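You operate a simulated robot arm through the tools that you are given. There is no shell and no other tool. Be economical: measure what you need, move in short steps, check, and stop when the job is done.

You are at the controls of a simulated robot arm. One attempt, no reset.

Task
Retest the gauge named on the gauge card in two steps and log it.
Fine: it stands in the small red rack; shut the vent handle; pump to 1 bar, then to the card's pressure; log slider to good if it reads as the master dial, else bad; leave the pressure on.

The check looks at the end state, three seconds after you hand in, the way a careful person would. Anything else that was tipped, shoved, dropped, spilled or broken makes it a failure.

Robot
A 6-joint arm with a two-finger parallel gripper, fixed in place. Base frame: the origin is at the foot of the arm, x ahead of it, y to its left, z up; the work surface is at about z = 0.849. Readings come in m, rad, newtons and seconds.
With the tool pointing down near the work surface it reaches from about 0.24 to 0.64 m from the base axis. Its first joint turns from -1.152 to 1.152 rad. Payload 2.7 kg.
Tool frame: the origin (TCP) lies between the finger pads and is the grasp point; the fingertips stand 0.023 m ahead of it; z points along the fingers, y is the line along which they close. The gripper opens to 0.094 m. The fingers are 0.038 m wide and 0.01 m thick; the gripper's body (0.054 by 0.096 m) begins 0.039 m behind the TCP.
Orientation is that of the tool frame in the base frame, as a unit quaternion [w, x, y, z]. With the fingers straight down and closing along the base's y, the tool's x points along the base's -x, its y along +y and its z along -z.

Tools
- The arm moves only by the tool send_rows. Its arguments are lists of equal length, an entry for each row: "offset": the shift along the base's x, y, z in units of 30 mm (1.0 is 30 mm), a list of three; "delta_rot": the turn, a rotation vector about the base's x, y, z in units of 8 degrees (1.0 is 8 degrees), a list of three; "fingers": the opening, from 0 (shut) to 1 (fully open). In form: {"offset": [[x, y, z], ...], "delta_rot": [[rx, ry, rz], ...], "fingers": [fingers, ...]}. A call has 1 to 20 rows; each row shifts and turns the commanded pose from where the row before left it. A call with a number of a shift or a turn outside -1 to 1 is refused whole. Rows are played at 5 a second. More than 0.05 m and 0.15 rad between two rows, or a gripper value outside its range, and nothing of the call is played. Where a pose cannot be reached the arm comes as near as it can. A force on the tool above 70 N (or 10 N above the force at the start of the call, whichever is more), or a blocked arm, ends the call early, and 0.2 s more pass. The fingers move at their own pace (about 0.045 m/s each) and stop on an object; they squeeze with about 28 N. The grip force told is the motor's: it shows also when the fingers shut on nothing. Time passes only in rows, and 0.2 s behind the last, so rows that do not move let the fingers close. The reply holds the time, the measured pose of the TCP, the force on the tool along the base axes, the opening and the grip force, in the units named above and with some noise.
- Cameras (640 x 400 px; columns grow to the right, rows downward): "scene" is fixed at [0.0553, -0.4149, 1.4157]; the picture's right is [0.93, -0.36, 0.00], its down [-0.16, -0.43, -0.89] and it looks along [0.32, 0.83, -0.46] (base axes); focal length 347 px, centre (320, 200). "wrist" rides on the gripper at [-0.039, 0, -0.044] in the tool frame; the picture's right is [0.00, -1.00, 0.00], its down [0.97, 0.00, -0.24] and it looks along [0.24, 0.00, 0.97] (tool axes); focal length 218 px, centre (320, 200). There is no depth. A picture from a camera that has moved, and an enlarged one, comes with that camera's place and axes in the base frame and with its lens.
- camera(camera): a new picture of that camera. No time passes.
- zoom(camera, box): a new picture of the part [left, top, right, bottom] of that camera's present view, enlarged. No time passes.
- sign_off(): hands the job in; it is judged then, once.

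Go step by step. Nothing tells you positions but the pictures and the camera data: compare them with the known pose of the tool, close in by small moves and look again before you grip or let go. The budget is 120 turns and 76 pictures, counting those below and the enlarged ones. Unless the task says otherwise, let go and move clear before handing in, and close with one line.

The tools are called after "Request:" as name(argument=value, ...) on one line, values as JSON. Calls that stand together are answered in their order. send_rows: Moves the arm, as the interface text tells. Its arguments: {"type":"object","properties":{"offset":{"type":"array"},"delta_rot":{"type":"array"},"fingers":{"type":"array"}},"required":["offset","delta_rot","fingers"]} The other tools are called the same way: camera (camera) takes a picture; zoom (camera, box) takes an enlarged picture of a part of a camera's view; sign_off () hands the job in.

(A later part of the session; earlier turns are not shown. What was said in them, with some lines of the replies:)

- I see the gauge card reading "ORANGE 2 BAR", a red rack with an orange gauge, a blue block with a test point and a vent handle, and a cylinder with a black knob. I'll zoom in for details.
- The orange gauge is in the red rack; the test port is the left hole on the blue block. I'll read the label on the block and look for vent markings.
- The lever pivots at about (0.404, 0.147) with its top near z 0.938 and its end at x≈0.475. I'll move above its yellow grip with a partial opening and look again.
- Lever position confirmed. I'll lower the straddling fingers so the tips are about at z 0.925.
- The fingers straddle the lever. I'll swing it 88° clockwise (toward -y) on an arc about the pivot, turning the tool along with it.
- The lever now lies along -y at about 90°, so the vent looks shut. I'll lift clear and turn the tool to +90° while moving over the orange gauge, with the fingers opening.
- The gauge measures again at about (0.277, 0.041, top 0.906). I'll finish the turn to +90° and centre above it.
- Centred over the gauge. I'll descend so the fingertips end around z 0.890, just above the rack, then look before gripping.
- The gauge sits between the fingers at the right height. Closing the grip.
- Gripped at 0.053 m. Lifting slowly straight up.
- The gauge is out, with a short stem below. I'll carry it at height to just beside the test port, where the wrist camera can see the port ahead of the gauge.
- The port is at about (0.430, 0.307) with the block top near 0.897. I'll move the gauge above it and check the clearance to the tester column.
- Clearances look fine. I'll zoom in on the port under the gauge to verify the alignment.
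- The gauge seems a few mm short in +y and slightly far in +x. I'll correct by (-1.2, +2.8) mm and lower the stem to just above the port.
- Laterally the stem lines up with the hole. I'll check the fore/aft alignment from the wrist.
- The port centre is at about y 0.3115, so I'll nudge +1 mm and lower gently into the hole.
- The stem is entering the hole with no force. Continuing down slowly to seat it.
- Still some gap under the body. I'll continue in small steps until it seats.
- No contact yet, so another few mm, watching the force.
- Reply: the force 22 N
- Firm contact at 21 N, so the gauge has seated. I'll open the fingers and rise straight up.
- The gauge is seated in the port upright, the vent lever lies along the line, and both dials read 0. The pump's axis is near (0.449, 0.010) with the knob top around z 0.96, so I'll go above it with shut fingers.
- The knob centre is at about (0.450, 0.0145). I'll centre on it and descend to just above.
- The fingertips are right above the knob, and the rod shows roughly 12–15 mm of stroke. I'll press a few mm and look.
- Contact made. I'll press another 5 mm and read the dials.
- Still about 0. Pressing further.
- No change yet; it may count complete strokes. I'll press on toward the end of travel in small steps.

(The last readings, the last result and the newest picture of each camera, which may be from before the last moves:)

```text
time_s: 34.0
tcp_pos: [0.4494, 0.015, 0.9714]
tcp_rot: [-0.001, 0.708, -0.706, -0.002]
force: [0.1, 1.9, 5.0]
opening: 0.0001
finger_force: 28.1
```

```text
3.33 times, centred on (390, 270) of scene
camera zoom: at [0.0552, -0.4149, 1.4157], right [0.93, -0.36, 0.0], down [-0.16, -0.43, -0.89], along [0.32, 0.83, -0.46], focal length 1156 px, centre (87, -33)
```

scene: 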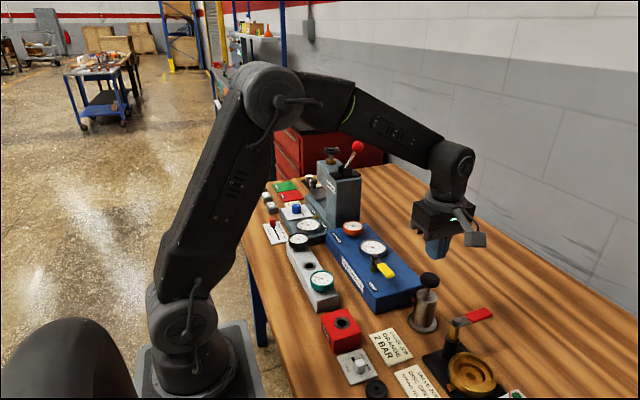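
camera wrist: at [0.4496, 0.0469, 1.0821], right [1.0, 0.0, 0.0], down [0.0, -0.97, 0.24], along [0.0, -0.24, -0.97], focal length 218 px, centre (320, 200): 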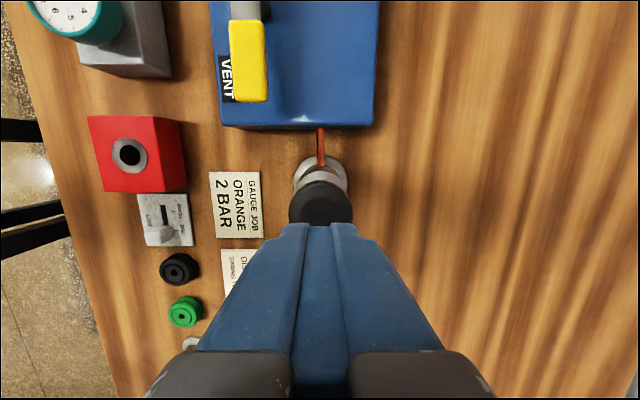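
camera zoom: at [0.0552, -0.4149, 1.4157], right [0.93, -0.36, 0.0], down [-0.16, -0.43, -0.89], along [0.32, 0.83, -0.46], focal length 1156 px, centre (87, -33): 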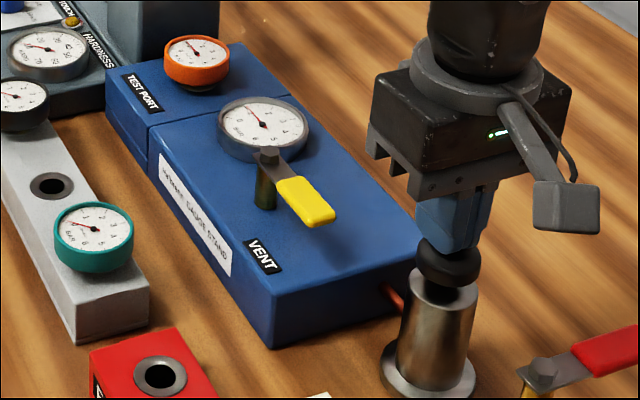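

The needles moved. Reading them closely.

Request:
zoom(camera="scene", box=[335, 213, 395, 263])

```text
8.00 times, centred on (365, 238) of scene
camera zoom: at [0.0552, -0.4149, 1.4157], right [0.93, -0.36, 0.0], down [-0.16, -0.43, -0.89], along [0.32, 0.83, -0.46], focal length 2775 px, centre (-40, -104)
```

zoom: 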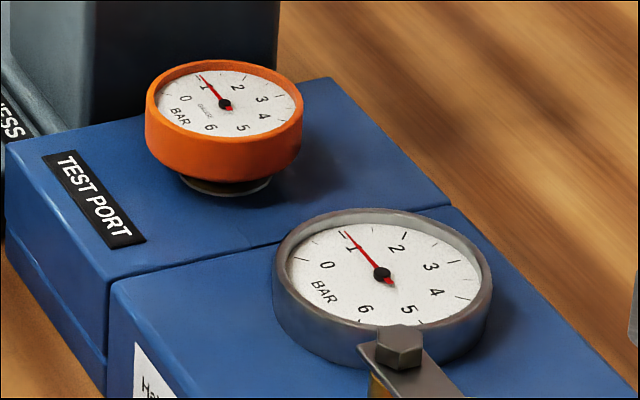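

Both dials read 1 bar after this stroke. I'll rise so the knob returns, and check that 1 bar holds.

Request:
send_rows(offset=[[0, 0, 0.3], [0, 0, 0.5], [0, 0, 0.2], [0, 0, 0], [0, 0, 0], [0, 0, 0]], delta_rot=[[0, 0, 0], [0, 0, 0], [0, 0, 0], [0, 0, 0], [0, 0, 0], [0, 0, 0]], fingers=[0, 0, 0, 0, 0, 0])

Request:
zoom(camera="scene", box=[330, 210, 450, 310])

```text
time_s: 35.4
tcp_pos: [0.4491, 0.0143, 1.0001]
tcp_rot: [-0.002, 0.707, -0.707, -0.001]
force: [-0.9, 0.3, 0.2]
opening: 0.0
finger_force: 28.0
```

```text
4.00 times, centred on (390, 260) of scene
camera zoom: at [0.0553, -0.4149, 1.4157], right [0.93, -0.36, 0.0], down [-0.16, -0.43, -0.89], along [0.32, 0.83, -0.46], focal length 1388 px, centre (40, -40)
```

zoom: 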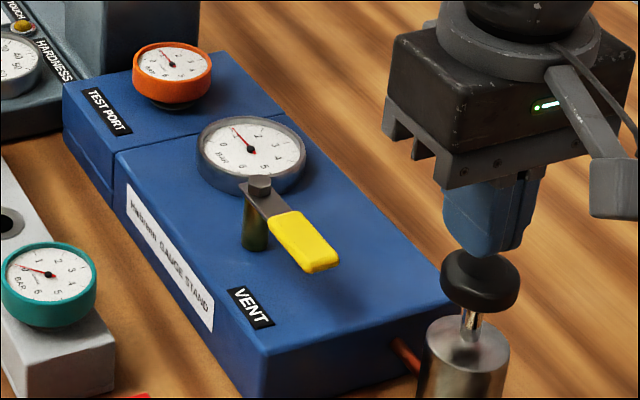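

The knob is back up and the dials hold at 1 bar. Now a second stroke to the same depth, in small steps.

Request:
send_rows(offset=[[0, 0, -0.3], [0, 0, -0.2], [0, 0, -0.15], [0, 0, -0.1], [0, 0, -0.1], [0, 0, -0.09], [0, 0, 0]], delta_rot=[[0, 0, 0], [0, 0, 0], [0, 0, 0], [0, 0, 0], [0, 0, 0], [0, 0, 0], [0, 0, 0]], fingers=[0, 0, 0, 0, 0, 0, 0])

Request:
zoom(camera="scene", box=[335, 213, 395, 263])

```text
time_s: 37.0
tcp_pos: [0.4489, 0.0151, 0.9743]
tcp_rot: [0.001, -0.707, 0.707, 0.001]
force: [-3.1, -0.5, 5.0]
opening: 0.0
finger_force: 27.8
```

```text
8.00 times, centred on (365, 238) of scene
camera zoom: at [0.0551, -0.415, 1.4157], right [0.93, -0.36, 0.0], down [-0.16, -0.43, -0.89], along [0.32, 0.83, -0.46], focal length 2775 px, centre (-40, -104)
```

zoom: 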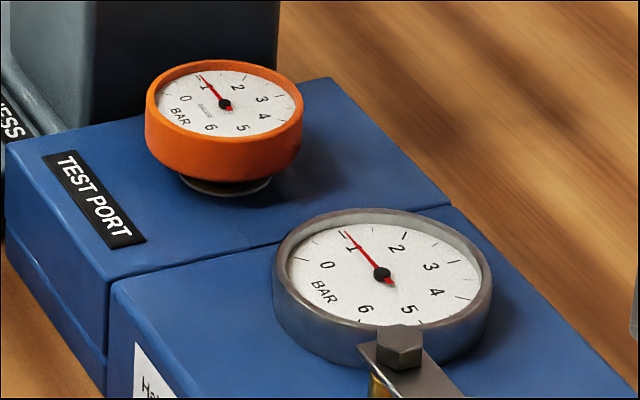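

Not quite deep enough yet; 3 mm more.

Request:
send_rows(offset=[[0, 0, -0.1], [0, 0, 0], [0, 0, 0]], delta_rot=[[0, 0, 0], [0, 0, 0], [0, 0, 0]], fingers=[0, 0, 0])

Request:
zoom(camera="scene", box=[335, 213, 395, 263])

```text
time_s: 37.8
tcp_pos: [0.4499, 0.0141, 0.9698]
tcp_rot: [-0.001, 0.708, -0.706, -0.001]
force: [-1.8, -1.6, 4.4]
opening: 0.0001
finger_force: 28.0
```

```text
8.00 times, centred on (365, 238) of scene
camera zoom: at [0.0552, -0.415, 1.4157], right [0.93, -0.36, 0.0], down [-0.16, -0.43, -0.89], along [0.32, 0.83, -0.46], focal length 2775 px, centre (-40, -104)
```

zoom: 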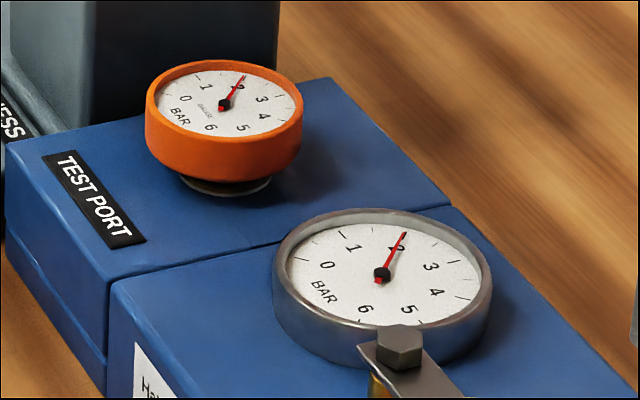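

Both dials show about 2 bar. I'll release the pump and go look at both dials from above.

Request:
send_rows(offset=[[0, 0, 0.3], [0, 0, 0.6], [0, 0, 0.8], [0, 0, 0.6], [-0.1, 0.8, 0], [-0.1, 0.9, 0], [-0.1, 0.9, 0], [-0.1, 0.9, 0], [-0.1, 0.9, 0], [-0.1, 0.9, 0], [-0.1, 0.9, 0], [0, 0, 0]], delta_rot=[[0, 0, 0], [0, 0, 0], [0, 0, 0], [0, 0, 0], [0, 0, 0], [0, 0, 0], [0, 0, 0], [0, 0, 0], [0, 0, 0], [0, 0, 0], [0, 0, 0], [0, 0, 0]], fingers=[0, 0, 0, 0, 0, 0, 0, 0, 0, 0, 0, 0])

Request:
zoom(camera="wrist", box=[250, 0, 420, 230])

Request:
zoom(camera="scene", box=[320, 210, 450, 340])

```text
time_s: 40.4
tcp_pos: [0.4275, 0.2019, 1.0407]
tcp_rot: [0.001, -0.707, 0.707, 0.001]
force: [0.4, 1.2, 0.5]
opening: 0.0
finger_force: 28.4
```

```text
1.74 times, centred on (335, 115) of wrist
camera zoom: at [0.4269, 0.2395, 1.0838], right [1.0, 0.0, 0.0], down [0.0, -0.97, 0.24], along [0.0, -0.24, -0.97], focal length 380 px, centre (294, 348)
```

zoom: 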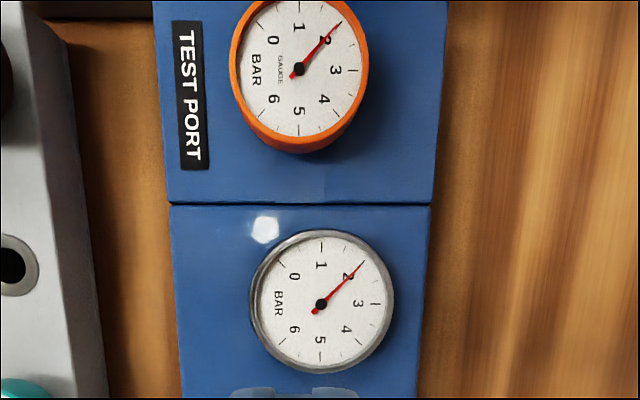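

```text
3.08 times, centred on (385, 275) of scene
camera zoom: at [0.0553, -0.4149, 1.4157], right [0.93, -0.36, 0.0], down [-0.16, -0.43, -0.89], along [0.32, 0.83, -0.46], focal length 1067 px, centre (120, -31)
```

zoom: 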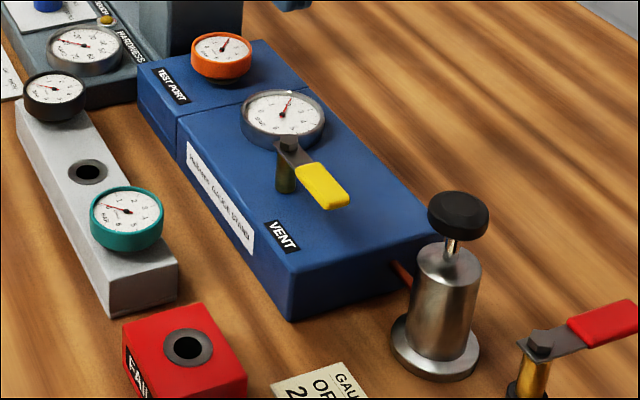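

Both dials read exactly 2 bar, so the gauge is good. Next I'll go above the log slider, keeping this orientation.

Request:
send_rows(offset=[[-0.5, -0.8, 0], [-0.5, -0.8, 0], [-0.5, -0.8, 0], [-0.5, -0.8, 0], [-0.5, -0.8, 0], [-0.5, -0.8, 0], [-0.5, -0.8, 0], [-0.5, -0.8, 0], [-0.5, -0.8, -0.5], [-0.5, -0.8, -0.9], [0, 0, -0.9], [0, 0, 0]], delta_rot=[[0, 0, 0], [0, 0, 0], [0, 0, 0], [0, 0, 0], [0, 0, 0], [0, 0, 0], [0, 0, 0], [0, 0, 0], [0, 0, 0], [0, 0, 0], [0, 0, 0], [0, 0, 0]], fingers=[0, 0, 0, 0, 0, 0.2, 0.35, 0.35, 0.35, 0.35, 0.35, 0.35])

Request:
camera(camera="wrist")

Request:
zoom(camera="scene", box=[280, 270, 420, 400])

```text
time_s: 43.0
tcp_pos: [0.2762, -0.0391, 0.9691]
tcp_rot: [-0.001, 0.708, -0.706, -0.001]
force: [0.1, 0.0, -0.2]
opening: 0.0328
finger_force: 0.1
```

```text
27 pictures are left
camera wrist: at [0.2764, -0.002, 1.0126], right [1.0, 0.0, 0.0], down [0.0, -0.97, 0.24], along [0.0, -0.24, -0.97], focal length 218 px, centre (320, 200)
```

wrist: 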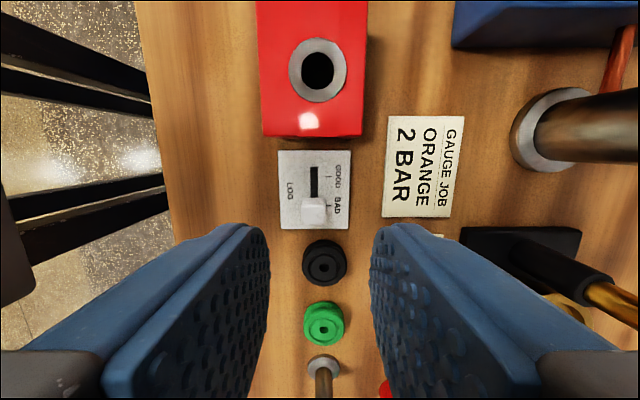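

```text
3.08 times, centred on (350, 335) of scene
camera zoom: at [0.0553, -0.415, 1.4157], right [0.93, -0.36, 0.0], down [-0.16, -0.43, -0.89], along [0.32, 0.83, -0.46], focal length 1067 px, centre (228, -215)
```

zoom: 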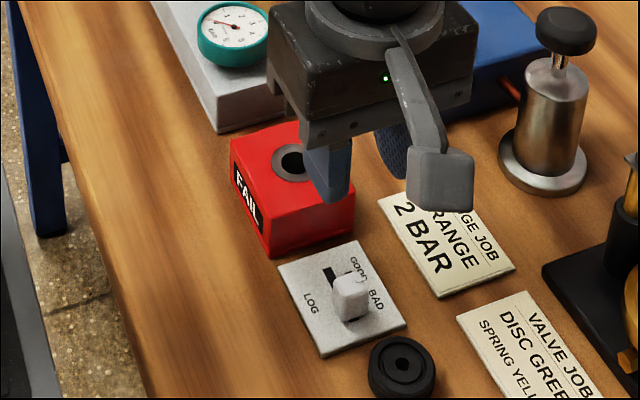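

Zooming in on the slider knob for its exact place.

Request:
zoom(camera="wrist", box=[260, 130, 370, 240])

```text
3.64 times, centred on (315, 185) of wrist
camera zoom: at [0.2764, -0.002, 1.0126], right [1.0, 0.0, 0.0], down [0.0, -0.97, 0.24], along [0.0, -0.24, -0.97], focal length 794 px, centre (338, 254)
```

zoom: 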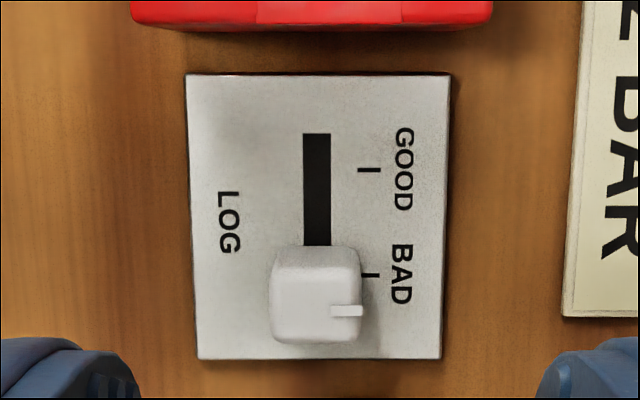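

The knob is at about (0.272, -0.046), with GOOD at y ≈ -0.024. I'll lower the fingers to either side of it in x.

Request:
send_rows(offset=[[-0.14, -0.2, -0.7], [0, 0, -0.8], [0, 0, -0.7], [0, 0, -0.4], [0, 0, -0.2], [0, 0, 0]], delta_rot=[[0, 0, 0], [0, 0, 0], [0, 0, 0], [0, 0, 0], [0, 0, 0], [0, 0, 0]], fingers=[0.35, 0.35, 0.35, 0.35, 0.35, 0.35])

Request:
camera(camera="wrist")

Request:
zoom(camera="scene", box=[290, 290, 410, 400])

```text
time_s: 44.4
tcp_pos: [0.2735, -0.0438, 0.8856]
tcp_rot: [0.001, -0.707, 0.707, 0.001]
force: [-0.4, 0.2, -0.9]
opening: 0.0329
finger_force: 0.1
```

```text
24 pictures are left
camera wrist: at [0.2732, -0.0071, 0.9308], right [1.0, 0.0, 0.0], down [0.0, -0.97, 0.24], along [0.0, -0.24, -0.97], focal length 218 px, centre (320, 200)
```

wrist: 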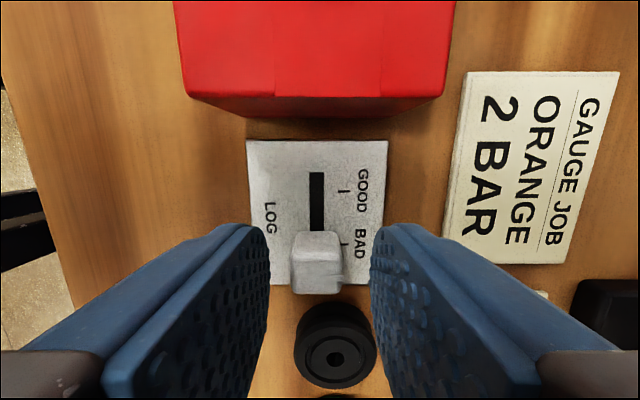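

```text
3.64 times, centred on (350, 345) of scene
camera zoom: at [0.0553, -0.4149, 1.4157], right [0.93, -0.36, 0.0], down [-0.16, -0.43, -0.89], along [0.32, 0.83, -0.46], focal length 1261 px, centre (211, -327)
```

zoom: 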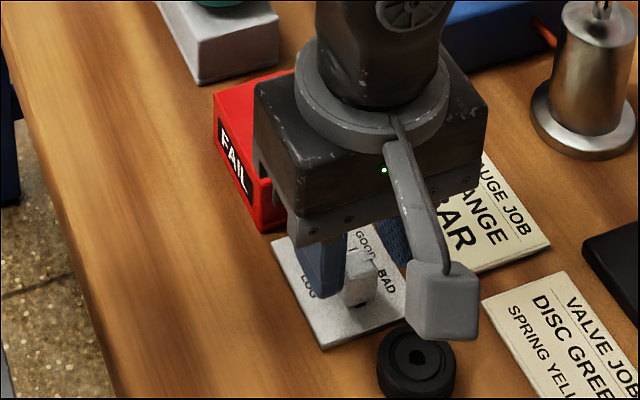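

The knob is between the fingers. Shifting 2 mm in -x and gripping it.

Request:
send_rows(offset=[[-0.06, 0, 0], [0, 0, 0], [0, 0, 0], [0, 0, 0]], delta_rot=[[0, 0, 0], [0, 0, 0], [0, 0, 0], [0, 0, 0]], fingers=[0.35, 0.1, 0.1, 0.1])

```text
time_s: 45.4
tcp_pos: [0.2716, -0.0439, 0.8873]
tcp_rot: [-0.001, 0.708, -0.706, -0.001]
force: [3.8, 0.2, -4.7]
opening: 0.0175
finger_force: 45.1
```

Gripped. Dragging it +22 mm toward GOOD.

Request:
send_rows(offset=[[0, 0.15, 0], [0, 0.15, 0], [0, 0.15, 0], [0, 0.15, 0], [0, 0.13, 0], [0, 0, 0]], delta_rot=[[0, 0, 0], [0, 0, 0], [0, 0, 0], [0, 0, 0], [0, 0, 0], [0, 0, 0]], fingers=[0.1, 0.1, 0.1, 0.1, 0.1, 0.1])

Request:
zoom(camera="wrist", box=[240, 80, 400, 300])

```text
time_s: 46.8
tcp_pos: [0.272, -0.0223, 0.886]
tcp_rot: [-0.001, 0.708, -0.707, -0.001]
force: [-8.4, 0.3, 35.6]
opening: 0.0176
finger_force: 45.5
```

```text
1.82 times, centred on (320, 190) of wrist
camera zoom: at [0.2719, 0.015, 0.9308], right [1.0, 0.0, 0.0], down [0.0, -0.97, 0.24], along [0.0, -0.24, -0.97], focal length 397 px, centre (320, 218)
```

zoom: 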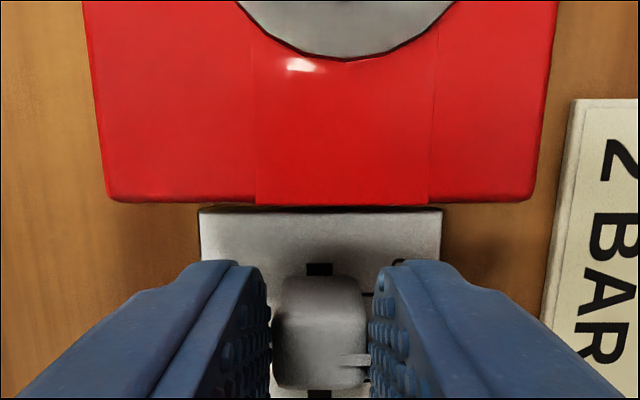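

The knob moved along. I'll release, rise and check.

Request:
send_rows(offset=[[0, 0, 0], [0, 0, 0], [0, 0, 0.3], [0, 0, 0.6], [0, 0, 0.8], [0, 0, 0.8], [0, 0, 0.5], [0, 0, 0]], delta_rot=[[0, 0, 0], [0, 0, 0], [0, 0, 0], [0, 0, 0], [0, 0, 0], [0, 0, 0], [0, 0, 0], [0, 0, 0]], fingers=[0.35, 0.35, 0.35, 0.35, 0.35, 0.35, 0.35, 0.35])

Request:
zoom(camera="wrist", box=[260, 130, 370, 240])

Request:
zoom(camera="scene", box=[280, 270, 420, 400])

```text
time_s: 48.6
tcp_pos: [0.272, -0.0222, 0.9773]
tcp_rot: [-0.001, 0.708, -0.707, -0.001]
force: [0.7, 0.3, 0.7]
opening: 0.0327
finger_force: 0.0
```

```text
3.64 times, centred on (315, 185) of wrist
camera zoom: at [0.272, 0.0154, 1.0207], right [1.0, 0.0, 0.0], down [0.0, -0.97, 0.24], along [0.0, -0.24, -0.97], focal length 794 px, centre (338, 254)
```

zoom: 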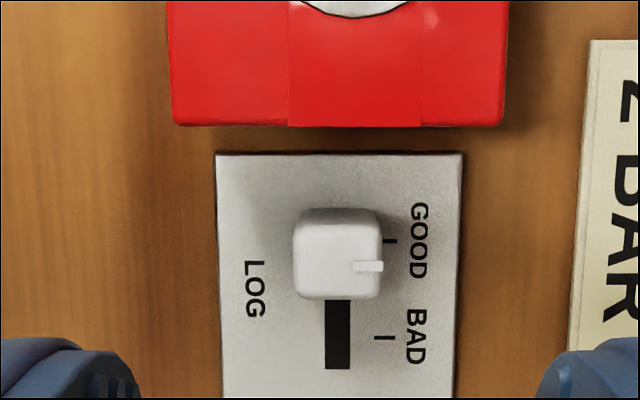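

```text
3.08 times, centred on (350, 335) of scene
camera zoom: at [0.0553, -0.4149, 1.4157], right [0.93, -0.36, 0.0], down [-0.16, -0.43, -0.89], along [0.32, 0.83, -0.46], focal length 1067 px, centre (228, -215)
```

zoom: 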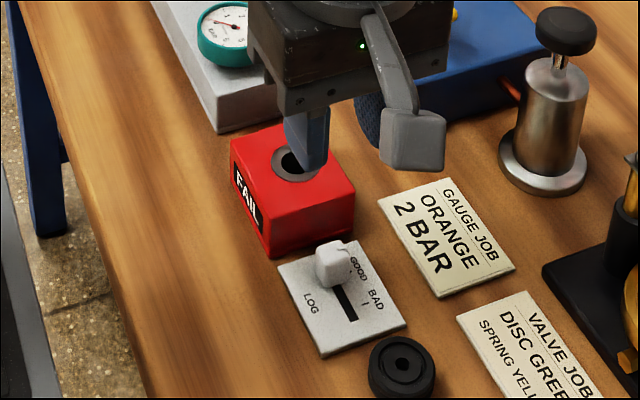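

The slider pointer stands at GOOD. I'll raise the arm clear and take a last look at the dials.

Request:
send_rows(offset=[[0, 0, 0.9], [0, 0, 0.9], [0, 0, 0.9], [0, 0, 0.9], [0, 0, 0]], delta_rot=[[0, 0, 0], [0, 0, 0], [0, 0, 0], [0, 0, 0], [0, 0, 0]], fingers=[0.35, 0.35, 0.35, 0.35, 0.35])

Request:
camera(camera="scene")

Request:
zoom(camera="scene", box=[335, 213, 435, 313])

```text
time_s: 49.8
tcp_pos: [0.2698, -0.0218, 1.086]
tcp_rot: [-0.001, 0.708, -0.706, -0.001]
force: [0.5, -0.1, 0.0]
opening: 0.0331
finger_force: 0.0
```

```text
19 pictures are left
```

scene: 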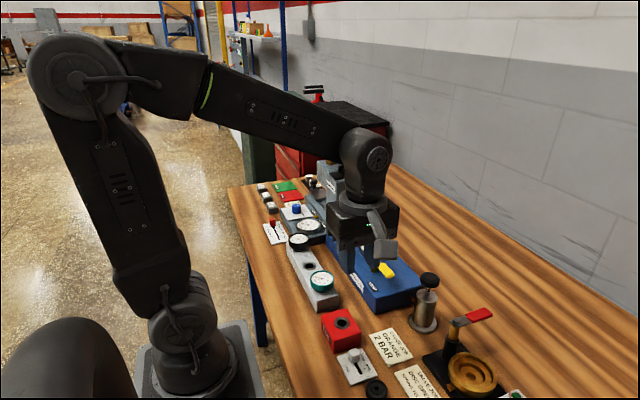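

```text
4.00 times, centred on (385, 263) of scene
camera zoom: at [0.0553, -0.4149, 1.4157], right [0.93, -0.36, 0.0], down [-0.16, -0.43, -0.89], along [0.32, 0.83, -0.46], focal length 1388 px, centre (60, -52)
```

zoom: 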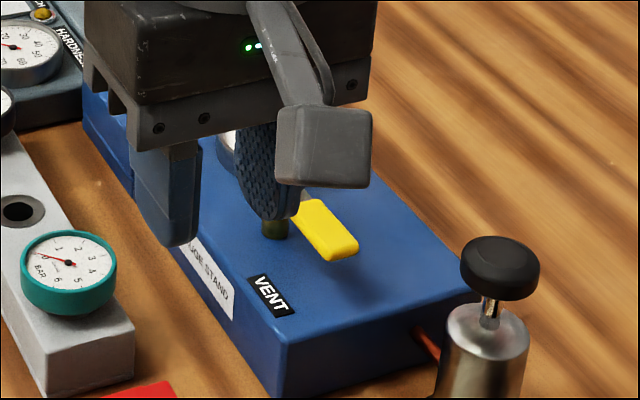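

The arm hides the dials, so I'll rise further for a final reading.

Request:
send_rows(offset=[[0, -0.5, 0.9], [0, -0.5, 0.9], [0, -0.5, 0.9], [0, -0.5, 0.9], [0, -0.5, 0.9], [0, 0, 0]], delta_rot=[[0, 0, 0], [0, 0, 0], [0, 0, 0], [0, 0, 0], [0, 0, 0], [0, 0, 0]], fingers=[0.35, 0.35, 0.35, 0.35, 0.35, 0.35])

Request:
zoom(camera="scene", box=[325, 203, 425, 303])

```text
time_s: 51.2
tcp_pos: [0.2725, -0.099, 1.22]
tcp_rot: [-0.001, 0.708, -0.707, -0.002]
force: [-0.1, 0.4, -0.2]
opening: 0.0329
finger_force: 0.1
```

```text
4.00 times, centred on (375, 253) of scene
camera zoom: at [0.0553, -0.415, 1.4157], right [0.93, -0.36, 0.0], down [-0.16, -0.43, -0.89], along [0.32, 0.83, -0.46], focal length 1388 px, centre (100, -12)
```

zoom: 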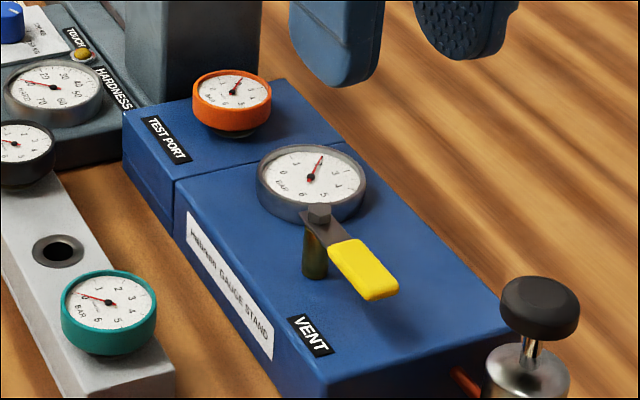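

Both dials hold at 2 bar, the vent is shut, the slider is at GOOD and the arm is clear. Handing in.

Request:
sign_off()

```text
The job is handed in.
```

The orange gauge is in the test port and matched the master dial at 1 bar and at 2 bar, so I logged it GOOD; the vent is shut and the 2 bar is still on.
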